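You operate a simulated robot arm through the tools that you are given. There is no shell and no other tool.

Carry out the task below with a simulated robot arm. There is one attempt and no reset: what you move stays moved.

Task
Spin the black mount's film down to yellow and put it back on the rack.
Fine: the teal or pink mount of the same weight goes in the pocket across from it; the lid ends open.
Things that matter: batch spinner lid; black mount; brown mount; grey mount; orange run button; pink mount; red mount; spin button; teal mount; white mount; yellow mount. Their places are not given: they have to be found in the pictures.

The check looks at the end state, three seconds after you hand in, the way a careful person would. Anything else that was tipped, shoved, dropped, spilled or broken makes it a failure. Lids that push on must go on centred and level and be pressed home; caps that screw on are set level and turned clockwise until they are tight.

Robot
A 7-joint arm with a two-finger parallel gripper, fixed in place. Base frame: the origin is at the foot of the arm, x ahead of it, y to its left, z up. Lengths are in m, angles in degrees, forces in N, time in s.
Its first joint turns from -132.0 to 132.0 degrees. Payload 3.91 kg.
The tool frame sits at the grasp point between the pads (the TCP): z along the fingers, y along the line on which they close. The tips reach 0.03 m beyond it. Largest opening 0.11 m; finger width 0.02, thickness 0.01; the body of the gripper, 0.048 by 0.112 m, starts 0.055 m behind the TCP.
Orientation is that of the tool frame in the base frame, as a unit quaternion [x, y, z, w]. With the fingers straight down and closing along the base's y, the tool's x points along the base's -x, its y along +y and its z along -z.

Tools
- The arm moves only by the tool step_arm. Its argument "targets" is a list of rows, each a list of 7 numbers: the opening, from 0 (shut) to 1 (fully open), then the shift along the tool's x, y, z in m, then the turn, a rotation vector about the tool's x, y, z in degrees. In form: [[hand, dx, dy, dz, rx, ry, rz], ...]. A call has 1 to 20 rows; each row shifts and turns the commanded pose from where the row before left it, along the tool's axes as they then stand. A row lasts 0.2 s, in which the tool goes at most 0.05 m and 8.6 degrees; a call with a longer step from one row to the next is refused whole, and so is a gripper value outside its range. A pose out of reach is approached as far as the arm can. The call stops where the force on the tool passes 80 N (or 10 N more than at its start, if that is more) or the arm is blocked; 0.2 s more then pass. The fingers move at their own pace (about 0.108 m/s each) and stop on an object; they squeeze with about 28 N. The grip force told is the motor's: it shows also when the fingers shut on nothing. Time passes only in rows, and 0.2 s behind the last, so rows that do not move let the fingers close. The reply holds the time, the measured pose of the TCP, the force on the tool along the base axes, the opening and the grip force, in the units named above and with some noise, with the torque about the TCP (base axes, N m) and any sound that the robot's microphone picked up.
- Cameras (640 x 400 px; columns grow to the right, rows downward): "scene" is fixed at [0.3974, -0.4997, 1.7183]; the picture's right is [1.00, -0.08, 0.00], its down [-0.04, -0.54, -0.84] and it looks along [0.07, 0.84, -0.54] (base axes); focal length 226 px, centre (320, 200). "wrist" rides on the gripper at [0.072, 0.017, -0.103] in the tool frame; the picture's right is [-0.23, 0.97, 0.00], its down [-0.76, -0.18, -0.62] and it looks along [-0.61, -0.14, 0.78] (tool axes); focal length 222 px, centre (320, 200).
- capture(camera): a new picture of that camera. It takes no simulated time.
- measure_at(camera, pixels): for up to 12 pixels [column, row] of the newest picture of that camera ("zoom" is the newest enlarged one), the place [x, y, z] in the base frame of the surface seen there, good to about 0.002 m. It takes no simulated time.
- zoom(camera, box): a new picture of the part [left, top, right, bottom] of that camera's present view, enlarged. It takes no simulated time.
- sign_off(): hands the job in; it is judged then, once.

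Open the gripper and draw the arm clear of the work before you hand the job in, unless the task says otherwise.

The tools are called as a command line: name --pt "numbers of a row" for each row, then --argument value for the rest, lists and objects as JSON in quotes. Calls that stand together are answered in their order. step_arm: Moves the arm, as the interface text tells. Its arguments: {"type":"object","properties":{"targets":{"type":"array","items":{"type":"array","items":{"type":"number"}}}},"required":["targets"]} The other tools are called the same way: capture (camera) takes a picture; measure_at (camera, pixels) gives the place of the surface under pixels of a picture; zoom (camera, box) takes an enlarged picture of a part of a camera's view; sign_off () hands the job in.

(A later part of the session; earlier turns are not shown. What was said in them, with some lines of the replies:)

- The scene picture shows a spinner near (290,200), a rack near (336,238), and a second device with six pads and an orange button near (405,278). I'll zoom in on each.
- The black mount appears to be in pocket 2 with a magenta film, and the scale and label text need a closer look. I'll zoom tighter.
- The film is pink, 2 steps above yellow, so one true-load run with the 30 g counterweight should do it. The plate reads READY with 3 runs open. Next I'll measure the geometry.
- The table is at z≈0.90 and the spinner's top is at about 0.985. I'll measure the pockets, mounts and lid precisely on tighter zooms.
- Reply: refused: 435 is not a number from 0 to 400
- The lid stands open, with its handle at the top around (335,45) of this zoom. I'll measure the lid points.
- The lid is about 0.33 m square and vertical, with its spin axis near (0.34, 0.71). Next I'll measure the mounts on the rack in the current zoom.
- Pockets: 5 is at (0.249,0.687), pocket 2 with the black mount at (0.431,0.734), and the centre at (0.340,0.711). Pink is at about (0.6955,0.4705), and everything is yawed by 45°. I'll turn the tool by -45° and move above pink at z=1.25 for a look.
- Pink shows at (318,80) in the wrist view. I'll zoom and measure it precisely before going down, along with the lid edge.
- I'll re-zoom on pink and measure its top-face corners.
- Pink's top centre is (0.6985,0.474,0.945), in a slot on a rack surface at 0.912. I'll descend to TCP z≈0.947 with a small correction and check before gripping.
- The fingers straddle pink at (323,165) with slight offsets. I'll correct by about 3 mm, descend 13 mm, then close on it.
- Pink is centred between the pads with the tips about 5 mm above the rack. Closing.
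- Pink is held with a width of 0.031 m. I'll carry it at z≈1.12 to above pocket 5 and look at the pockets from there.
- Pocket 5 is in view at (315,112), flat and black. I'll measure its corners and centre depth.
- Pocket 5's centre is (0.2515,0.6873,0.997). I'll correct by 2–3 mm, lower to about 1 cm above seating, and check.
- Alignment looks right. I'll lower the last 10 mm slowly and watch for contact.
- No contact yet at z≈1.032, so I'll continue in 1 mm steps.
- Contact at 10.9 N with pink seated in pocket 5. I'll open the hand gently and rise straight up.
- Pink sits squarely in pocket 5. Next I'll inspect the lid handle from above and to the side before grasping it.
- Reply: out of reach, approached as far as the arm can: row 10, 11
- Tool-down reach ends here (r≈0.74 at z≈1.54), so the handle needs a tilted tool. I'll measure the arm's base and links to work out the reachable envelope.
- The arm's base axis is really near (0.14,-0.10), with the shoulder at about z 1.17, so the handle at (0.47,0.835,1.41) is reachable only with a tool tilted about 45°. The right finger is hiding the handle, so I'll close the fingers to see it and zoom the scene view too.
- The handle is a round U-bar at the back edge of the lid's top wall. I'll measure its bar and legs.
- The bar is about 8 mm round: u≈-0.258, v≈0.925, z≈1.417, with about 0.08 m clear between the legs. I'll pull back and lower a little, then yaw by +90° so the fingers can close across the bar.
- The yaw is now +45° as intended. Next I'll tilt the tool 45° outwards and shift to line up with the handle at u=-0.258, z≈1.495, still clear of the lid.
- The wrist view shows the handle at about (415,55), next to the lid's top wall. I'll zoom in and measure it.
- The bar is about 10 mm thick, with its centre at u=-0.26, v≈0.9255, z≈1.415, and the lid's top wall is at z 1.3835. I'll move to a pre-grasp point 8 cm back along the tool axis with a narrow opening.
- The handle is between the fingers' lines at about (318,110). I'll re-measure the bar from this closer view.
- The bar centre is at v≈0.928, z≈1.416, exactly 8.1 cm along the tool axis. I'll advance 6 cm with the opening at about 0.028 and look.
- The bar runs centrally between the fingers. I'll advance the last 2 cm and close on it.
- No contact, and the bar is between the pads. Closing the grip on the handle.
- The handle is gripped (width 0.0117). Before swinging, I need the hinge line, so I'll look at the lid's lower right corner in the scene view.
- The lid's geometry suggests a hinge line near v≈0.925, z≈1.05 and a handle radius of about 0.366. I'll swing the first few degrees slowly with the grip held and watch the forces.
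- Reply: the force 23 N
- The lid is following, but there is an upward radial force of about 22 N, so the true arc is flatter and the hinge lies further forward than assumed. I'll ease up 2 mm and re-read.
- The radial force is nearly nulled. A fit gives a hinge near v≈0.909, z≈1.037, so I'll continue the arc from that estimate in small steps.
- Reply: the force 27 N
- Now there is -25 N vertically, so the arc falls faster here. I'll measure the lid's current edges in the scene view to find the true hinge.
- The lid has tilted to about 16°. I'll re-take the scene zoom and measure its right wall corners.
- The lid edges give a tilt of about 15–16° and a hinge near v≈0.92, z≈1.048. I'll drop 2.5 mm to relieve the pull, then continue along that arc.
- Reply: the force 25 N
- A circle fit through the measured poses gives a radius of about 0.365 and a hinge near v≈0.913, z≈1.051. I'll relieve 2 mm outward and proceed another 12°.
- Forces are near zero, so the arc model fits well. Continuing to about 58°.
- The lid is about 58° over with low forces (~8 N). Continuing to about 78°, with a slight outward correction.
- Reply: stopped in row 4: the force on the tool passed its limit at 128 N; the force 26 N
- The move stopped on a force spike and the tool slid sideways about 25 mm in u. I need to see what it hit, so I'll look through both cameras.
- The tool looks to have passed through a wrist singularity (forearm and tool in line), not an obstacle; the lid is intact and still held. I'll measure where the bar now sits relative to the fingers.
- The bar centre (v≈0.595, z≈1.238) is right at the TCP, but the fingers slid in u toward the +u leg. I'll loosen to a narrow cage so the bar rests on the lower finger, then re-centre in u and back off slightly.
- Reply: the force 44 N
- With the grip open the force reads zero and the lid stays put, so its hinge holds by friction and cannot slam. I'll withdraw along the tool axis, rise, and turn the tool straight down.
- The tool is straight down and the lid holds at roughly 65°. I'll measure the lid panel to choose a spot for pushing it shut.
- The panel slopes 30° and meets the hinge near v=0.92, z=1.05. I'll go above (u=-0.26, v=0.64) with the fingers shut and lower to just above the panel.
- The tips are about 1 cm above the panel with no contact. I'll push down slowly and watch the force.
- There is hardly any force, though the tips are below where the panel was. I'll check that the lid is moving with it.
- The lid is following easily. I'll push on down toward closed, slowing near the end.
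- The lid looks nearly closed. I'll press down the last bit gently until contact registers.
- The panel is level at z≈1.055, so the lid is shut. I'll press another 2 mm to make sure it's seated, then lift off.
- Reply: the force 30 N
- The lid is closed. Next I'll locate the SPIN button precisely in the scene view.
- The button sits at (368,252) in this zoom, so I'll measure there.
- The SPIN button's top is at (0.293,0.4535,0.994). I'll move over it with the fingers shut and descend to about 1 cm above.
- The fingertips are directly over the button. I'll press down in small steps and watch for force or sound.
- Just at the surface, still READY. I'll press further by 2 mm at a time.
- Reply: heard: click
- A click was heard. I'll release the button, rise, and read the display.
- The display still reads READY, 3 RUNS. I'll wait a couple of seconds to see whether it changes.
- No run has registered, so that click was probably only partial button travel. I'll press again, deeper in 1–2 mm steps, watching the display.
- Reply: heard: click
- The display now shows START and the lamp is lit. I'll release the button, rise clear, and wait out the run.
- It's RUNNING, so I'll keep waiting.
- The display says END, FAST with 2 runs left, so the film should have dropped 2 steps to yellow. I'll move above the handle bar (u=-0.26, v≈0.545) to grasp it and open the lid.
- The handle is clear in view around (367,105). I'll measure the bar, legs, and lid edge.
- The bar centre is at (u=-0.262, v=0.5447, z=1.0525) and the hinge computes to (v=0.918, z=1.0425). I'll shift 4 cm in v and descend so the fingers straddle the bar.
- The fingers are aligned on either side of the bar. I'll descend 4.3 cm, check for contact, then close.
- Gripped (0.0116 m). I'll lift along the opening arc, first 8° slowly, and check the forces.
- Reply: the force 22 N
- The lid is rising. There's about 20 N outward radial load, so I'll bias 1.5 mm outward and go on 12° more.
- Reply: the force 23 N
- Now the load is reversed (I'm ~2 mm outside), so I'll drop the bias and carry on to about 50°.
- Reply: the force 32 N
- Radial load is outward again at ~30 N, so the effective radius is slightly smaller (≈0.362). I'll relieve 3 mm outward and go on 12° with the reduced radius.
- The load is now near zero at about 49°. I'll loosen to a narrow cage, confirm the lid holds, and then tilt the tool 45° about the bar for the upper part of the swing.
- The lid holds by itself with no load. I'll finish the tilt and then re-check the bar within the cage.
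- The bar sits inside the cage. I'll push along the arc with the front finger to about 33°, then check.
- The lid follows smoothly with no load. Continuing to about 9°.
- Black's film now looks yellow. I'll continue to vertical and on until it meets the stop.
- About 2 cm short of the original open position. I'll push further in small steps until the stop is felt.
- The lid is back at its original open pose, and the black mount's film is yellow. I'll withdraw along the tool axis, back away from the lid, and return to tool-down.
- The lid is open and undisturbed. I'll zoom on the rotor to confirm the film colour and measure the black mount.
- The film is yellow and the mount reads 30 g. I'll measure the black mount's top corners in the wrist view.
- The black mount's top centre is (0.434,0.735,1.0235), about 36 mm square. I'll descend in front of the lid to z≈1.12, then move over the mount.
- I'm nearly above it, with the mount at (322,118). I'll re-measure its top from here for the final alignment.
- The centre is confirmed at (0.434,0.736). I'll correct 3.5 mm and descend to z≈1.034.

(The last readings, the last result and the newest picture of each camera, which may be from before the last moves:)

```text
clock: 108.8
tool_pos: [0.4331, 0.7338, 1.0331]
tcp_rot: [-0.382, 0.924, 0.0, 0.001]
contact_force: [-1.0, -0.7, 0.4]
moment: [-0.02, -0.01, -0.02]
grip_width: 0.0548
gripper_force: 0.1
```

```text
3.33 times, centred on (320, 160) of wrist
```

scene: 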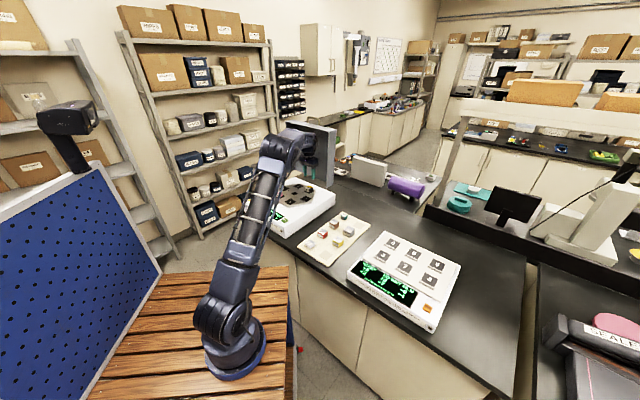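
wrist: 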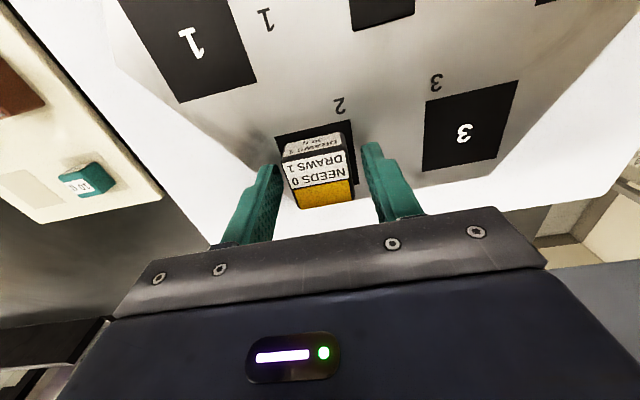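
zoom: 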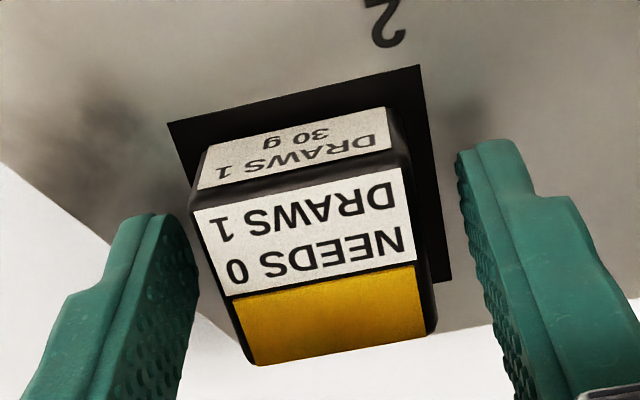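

The mount is centred between the pads. I'll lower 2 mm and close.

step_arm --pt "0.5 0 0 0.002 0 0 0" --pt "0.38 0 0 0 0 0 0" --pt "0.25 0 0 0 0 0 0" --pt "0.1 0 0 0 0 0 0" --pt "0 0 0 0 0 0 0" --pt "0 0 0 0 0 0 0"

step_arm --pt "0 0 0 -0.01 0 0 0" --pt "0 0 0 -0.03 0 0 0" --pt "0 0 0 -0.04 0 0 0" --pt "0 0 0 -0.03 0 0 0" --pt "0 0 0 0 0 0 0"

capture --camera "wrist"

```text
clock: 110.2
tool_pos: [0.4325, 0.7342, 1.031]
tcp_rot: [-0.381, 0.925, 0.0, 0.001]
contact_force: [2.1, -3.9, -0.9]
moment: [-0.05, -0.06, 0.06]
grip_width: 0.0388
gripper_force: 27.9
```

```text
clock: 111.4
tool_pos: [0.4321, 0.7338, 1.1418]
tcp_rot: [-0.381, 0.925, -0.001, 0.001]
contact_force: [0.1, 0.1, -0.7]
moment: [0.02, -0.05, 0.02]
grip_width: 0.0389
gripper_force: 28.5
```

```text
taken
```

wrist: 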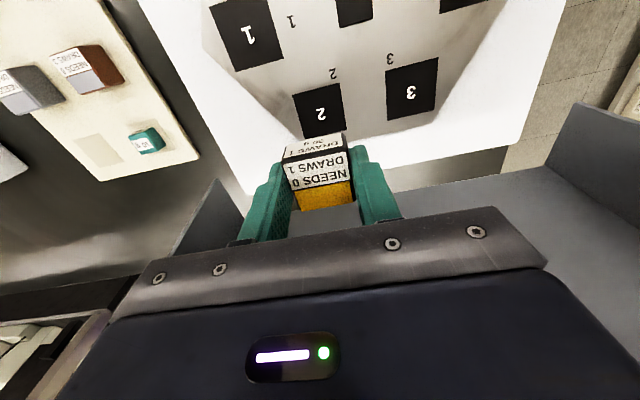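

The black mount is held (0.0389 m). I'll back away from the lid first, then carry it at z≈1.14 to above the empty rack slot at (0.490,0.265).

step_arm --pt "0 0.045 0 0 0 0 0" --pt "0 0.045 0 0 0 0 0" --pt "0 0.045 0 0 0 0 0" --pt "0 0.0158 -0.0373 0 0 0 0" --pt "0 0.0158 -0.0373 0 0 0 0" --pt "0 0.0158 -0.0373 0 0 0 0" --pt "0 0.0158 -0.0373 0 0 0 0" --pt "0 0.0158 -0.0373 0 0 0 0" --pt "0 0.0158 -0.0373 0 0 0 0" --pt "0 0.0158 -0.0373 0 0 0 0" --pt "0 0.0158 -0.0373 0 0 0 0" --pt "0 0.0158 -0.0373 0 0 0 0" --pt "0 0.0158 -0.0373 0 0 0 0" --pt "0 0 0 0 0 0 0" --pt "0 0 0 0 0 0 0"

capture --camera "wrist"

capture --camera "scene"

```text
clock: 114.6
tool_pos: [0.4868, 0.2592, 1.1403]
tcp_rot: [-0.381, 0.925, 0.0, 0.002]
contact_force: [0.7, 0.7, -0.9]
moment: [-0.04, -0.02, -0.03]
grip_width: 0.039
gripper_force: 28.7
```

```text
taken
```

wrist: 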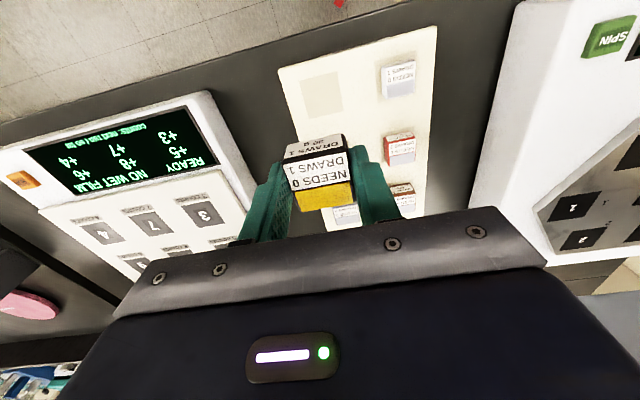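

```text
taken
```

scene: 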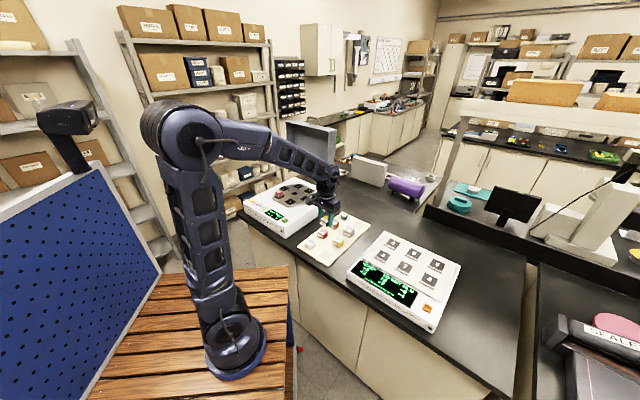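

The empty slot is visible at (322,93). I'll zoom and measure its corners.

zoom --camera "wrist" --box '[280, 50, 430, 150]'

measure_at --camera "zoom" --pixels '[[78, 112], [228, 85], [270, 250], [124, 280], [175, 180], [40, 180], [460, 130], [540, 120]]'

```text
4.00 times, centred on (355, 100) of wrist
```

zoom: 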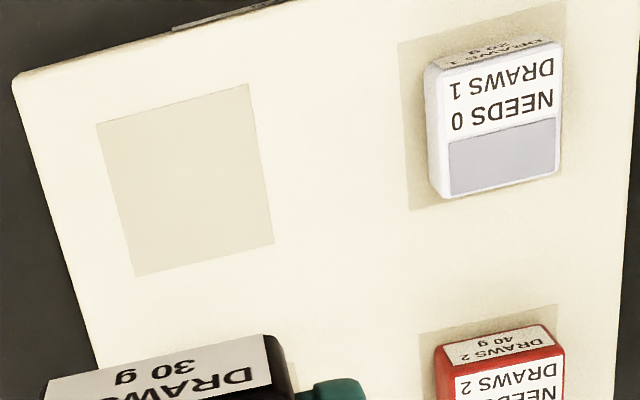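

```text
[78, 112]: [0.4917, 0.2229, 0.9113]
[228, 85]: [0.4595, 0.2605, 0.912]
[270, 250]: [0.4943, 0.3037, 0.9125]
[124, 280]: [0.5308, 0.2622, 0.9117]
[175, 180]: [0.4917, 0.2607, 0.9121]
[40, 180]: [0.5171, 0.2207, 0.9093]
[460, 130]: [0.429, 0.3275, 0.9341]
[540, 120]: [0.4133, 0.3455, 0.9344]
```

My pixels were slightly off the outline, so I'll re-measure at the true corners (97,125), (248,85), (273,243), (135,276).

measure_at --camera "zoom" --pixels '[[97, 125], [248, 85], [273, 243], [135, 276], [398, 43], [412, 210]]'

```text
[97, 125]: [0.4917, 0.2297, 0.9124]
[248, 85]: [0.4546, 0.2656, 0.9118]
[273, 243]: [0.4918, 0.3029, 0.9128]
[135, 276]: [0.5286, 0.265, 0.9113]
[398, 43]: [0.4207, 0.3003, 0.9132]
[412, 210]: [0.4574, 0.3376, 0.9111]
```

The slot centre is (0.4917,0.2658). I'll correct 6 mm and lower to about 1 cm above the rack.

step_arm --pt "0 -0.0058 0.0012 0.04 0 0 0" --pt "0 0 0 0.04 0 0 0" --pt "0 0 0 0.04 0 0 0" --pt "0 0 0 0.035 0 0 0" --pt "0 0 0 0.02 0 0 0" --pt "0 0 0 0.006 0 0 0" --pt "0 0 0 0 0 0 0"

capture --camera "wrist"

zoom --camera "wrist" --box '[230, 80, 410, 220]'

zoom --camera "scene" --box '[290, 200, 380, 270]'

```text
clock: 116.2
tool_pos: [0.4904, 0.2671, 0.9605]
tcp_rot: [-0.382, 0.924, 0.0, 0.001]
contact_force: [-0.5, -0.2, -0.5]
moment: [0.0, -0.03, 0.01]
grip_width: 0.0389
gripper_force: 28.2
```

```text
taken
```

wrist: 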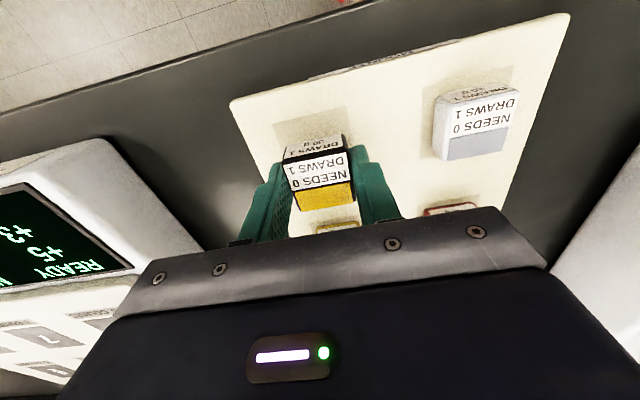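

```text
2.86 times, centred on (320, 150) of wrist
```

zoom: 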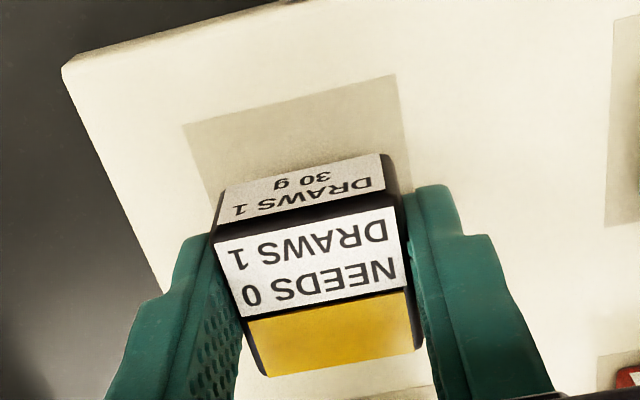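

```text
5.71 times, centred on (335, 235) of scene
```

zoom: 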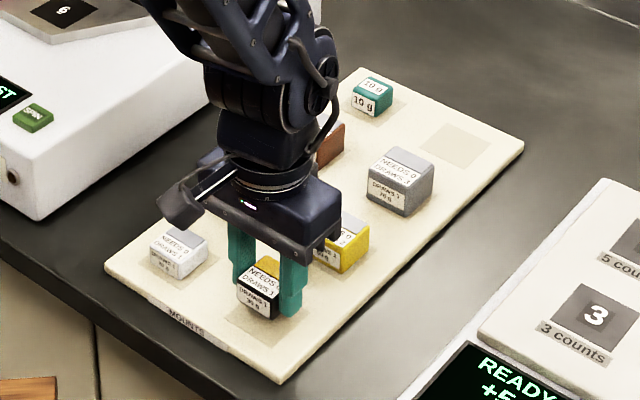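

Aligned to within 2 mm. I'll trim slightly and lower until the mount touches the rack.

step_arm --pt "0 0.0015 -0.0012 0.005 0 0 0" --pt "0 0 0 0.005 0 0 0" --pt "0 0 0 0 0 0 0"

step_arm --pt "0 0 0 0.002 0 0 0" --pt "0 0 0 0 0 0 0"

step_arm --pt "0 0 0 0.001 0 0 0" --pt "0 0 0 0 0 0 0"

```text
clock: 117.0
tool_pos: [0.492, 0.2654, 0.9502]
tcp_rot: [-0.381, 0.925, -0.001, 0.001]
contact_force: [-0.9, 0.0, -0.1]
moment: [-0.01, 0.01, -0.01]
grip_width: 0.0387
gripper_force: 28.0
```

```text
clock: 117.6
tool_pos: [0.4914, 0.2639, 0.9472]
tcp_rot: [-0.38, 0.925, 0.0, 0.002]
contact_force: [-0.6, -0.4, 0.7]
moment: [-0.04, -0.01, 0.0]
grip_width: 0.039
gripper_force: 28.3
```

```text
clock: 118.2
tool_pos: [0.4924, 0.2637, 0.947]
tcp_rot: [-0.381, 0.925, -0.001, 0.002]
contact_force: [-0.3, -0.3, -0.3]
moment: [-0.04, 0.02, 0.01]
grip_width: 0.0387
gripper_force: 28.6
```

No contact yet, so I'll continue in 1 mm steps.

step_arm --pt "0 0 0 0.001 0 0 0" --pt "0 0 0 0 0 0 0"

step_arm --pt "0 0 0 0.001 0 0 0" --pt "0 0 0 0 0 0 0"

```text
clock: 118.8
tool_pos: [0.4916, 0.2635, 0.9464]
tcp_rot: [-0.381, 0.925, 0.0, 0.001]
contact_force: [-0.3, -0.9, 0.0]
moment: [0.01, -0.02, 0.02]
grip_width: 0.0387
gripper_force: 28.1
```

```text
clock: 119.4
tool_pos: [0.4919, 0.2646, 0.9447]
tcp_rot: [-0.381, 0.925, 0.0, 0.001]
contact_force: [-0.9, 0.3, -0.7]
moment: [0.01, 0.02, -0.01]
grip_width: 0.0386
gripper_force: 28.0
```

step_arm --pt "0 0 0 0.001 0 0 0" --pt "0 0 0 0 0 0 0"

zoom --camera "scene" --box '[310, 235, 350, 265]'

```text
clock: 120.0
tool_pos: [0.4905, 0.2648, 0.9439]
tcp_rot: [-0.382, 0.924, 0.0, 0.002]
contact_force: [-1.5, -0.1, 15.9]
moment: [0.03, 0.09, 0.02]
grip_width: 0.0386
gripper_force: 28.4
```

```text
13.33 times, centred on (330, 250) of scene
```

zoom: 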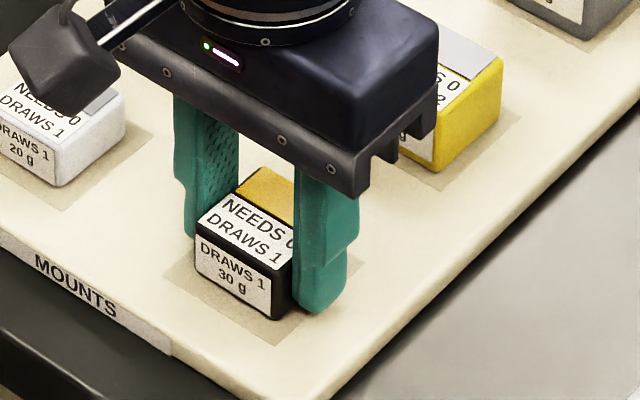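

Contact at 16 N with the mount in its slot. I'll open gently and rise straight up.

step_arm --pt "0.4 0 0 0 0 0 0" --pt "0.5 0 0 0 0 0 0" --pt "0.52 0 0 0 0 0 0" --pt "0.52 0 0 -0.015 0 0 0" --pt "0.52 0 0 -0.035 0 0 0" --pt "0.52 0 0 -0.045 0 0 0" --pt "0.52 0 0 -0.045 0 0 0" --pt "0.52 0 0 -0.045 0 0 0" --pt "0.52 0 0 -0.045 0 0 0" --pt "0.52 0 0 -0.045 0 0 0" --pt "0.52 0 0 0 0 0 0"

capture --camera "wrist"

zoom --camera "scene" --box '[290, 200, 380, 270]'

```text
clock: 122.4
tool_pos: [0.4912, 0.2664, 1.2188]
tcp_rot: [-0.38, 0.925, 0.0, 0.001]
contact_force: [-0.3, 0.0, -0.8]
moment: [-0.01, 0.03, -0.02]
grip_width: 0.0572
gripper_force: 0.1
```

```text
taken
```

wrist: 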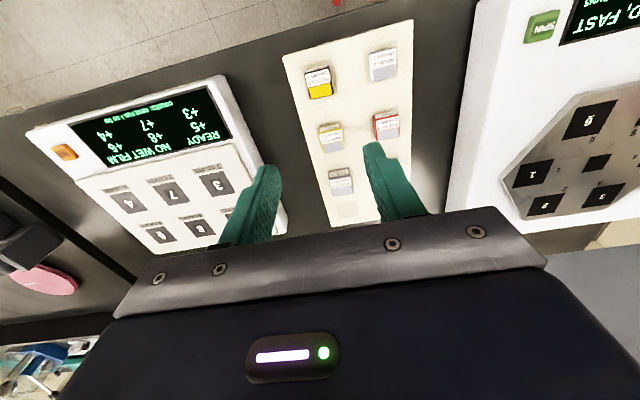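

```text
5.71 times, centred on (335, 235) of scene
```

zoom: 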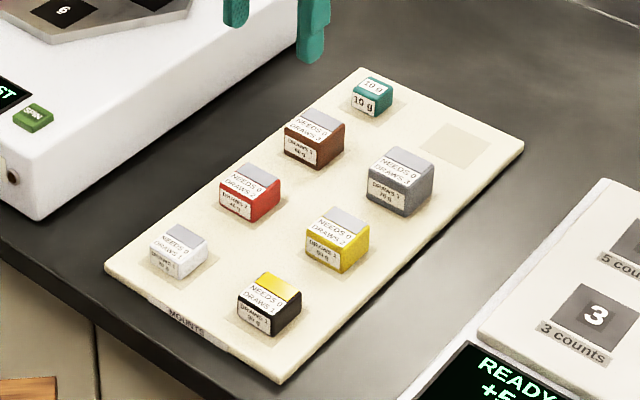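

The black mount with its yellow film sits in its slot, and the other mounts are undisturbed. I'll raise the arm clear, open the gripper, and do a last check.

step_arm --pt "1 0.02 0.01 -0.04 0 0 0" --pt "1 0.02 0.01 -0.04 0 0 0" --pt "1 0.02 0.01 -0.04 0 0 0" --pt "1 0 0 -0.04 0 0 0" --pt "1 0 0 -0.04 0 0 0" --pt "1 0 0 0 0 0 0"

capture --camera "scene"

zoom --camera "scene" --box '[235, 110, 375, 275]'

```text
clock: 123.8
tool_pos: [0.4282, 0.2426, 1.4187]
tcp_rot: [-0.381, 0.925, 0.0, 0.002]
contact_force: [-0.5, -0.6, -0.2]
moment: [-0.04, 0.01, -0.01]
grip_width: 0.11
gripper_force: 0.0
```

```text
taken
```

scene: 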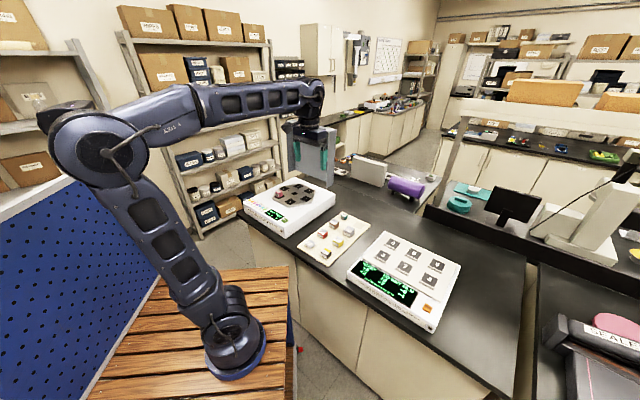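

```text
2.42 times, centred on (305, 192) of scene
```

zoom: 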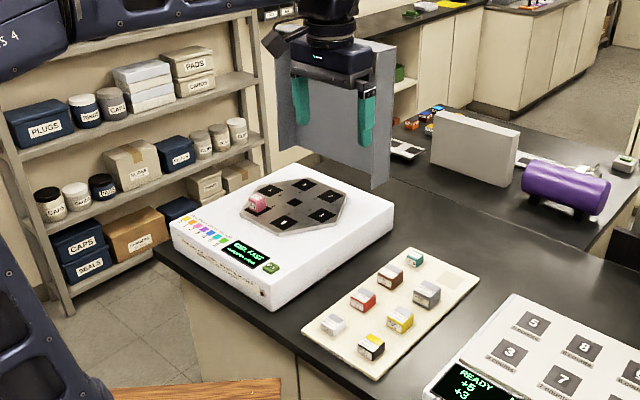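

Everything looks right, but the elbow hides the dark device on the left of the scene. I'll move the arm back toward its start pose to check that nothing was touched.

step_arm --pt "1 0.0044 0.0281 -0.0299 0 0 0" --pt "1 0.0044 0.0281 -0.0299 0 0 0" --pt "1 0.0044 0.0281 -0.0299 0 0 0" --pt "1 0.0044 0.0281 -0.0299 0 0 0" --pt "1 0.0044 0.0281 -0.0299 0 0 0" --pt "1 0.0044 0.0281 -0.0299 0 0 0" --pt "1 0.0044 0.0281 -0.0299 0 0 0" --pt "1 0 0 0 0 0 0"

capture --camera "scene"

zoom --camera "scene" --box '[235, 110, 375, 275]'

```text
clock: 125.6
tool_pos: [0.2658, 0.3622, 1.6286]
tcp_rot: [-0.381, 0.924, 0.0, 0.001]
contact_force: [-0.2, 0.4, -0.2]
moment: [0.0, -0.01, 0.0]
grip_width: 0.1101
gripper_force: 0.0
```

```text
taken
```

scene: 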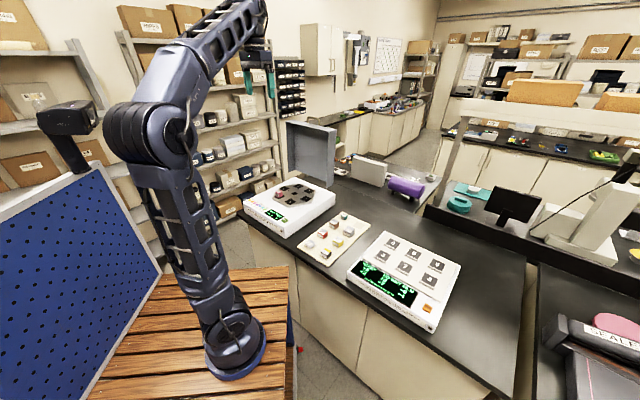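

```text
2.42 times, centred on (305, 192) of scene
```

zoom: 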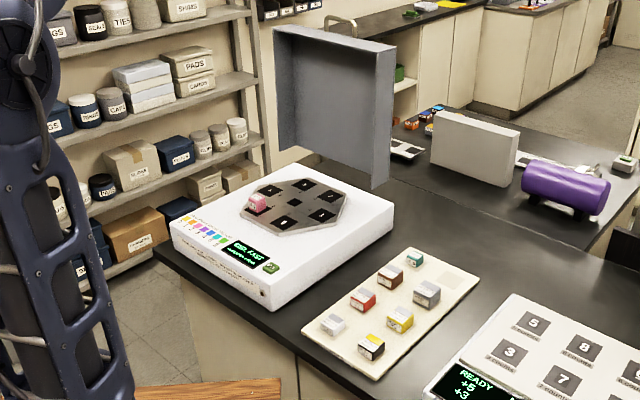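

The device at the left is where it was. The lid is open, pink is in pocket 5, and black with its yellow film is on the rack. The gripper is open and the arm is clear, so I'm handing in.

sign_off

```text
The job is handed in.
```

The black mount's film is down to yellow and the mount is back in its slot on the rack. The job is handed in; I don't have the check's result.

- **Counterweight:** the black mount is marked 30 g, so I put the 30 g pink mount in pocket 5, across from it in pocket 2. I left it there.
- **Spin:** one run was enough. The display ended on "END, FAST", which is the two-step run, and the film went from pink to yellow.
- **SPIN button:** my first press clicked but did not start a run. The second press started the only run.
- **Lid:** it is open again at its original position. While I was closing it, the arm jerked and the call stopped on a 128 N force spike; the gripper slid along the handle. I let go and closed the lid by pushing it down, and saw no damage to the lid.
- **Everything else:** in the last picture the other mounts and the second machine look undisturbed. The gripper is open and the arm is clear of the work.
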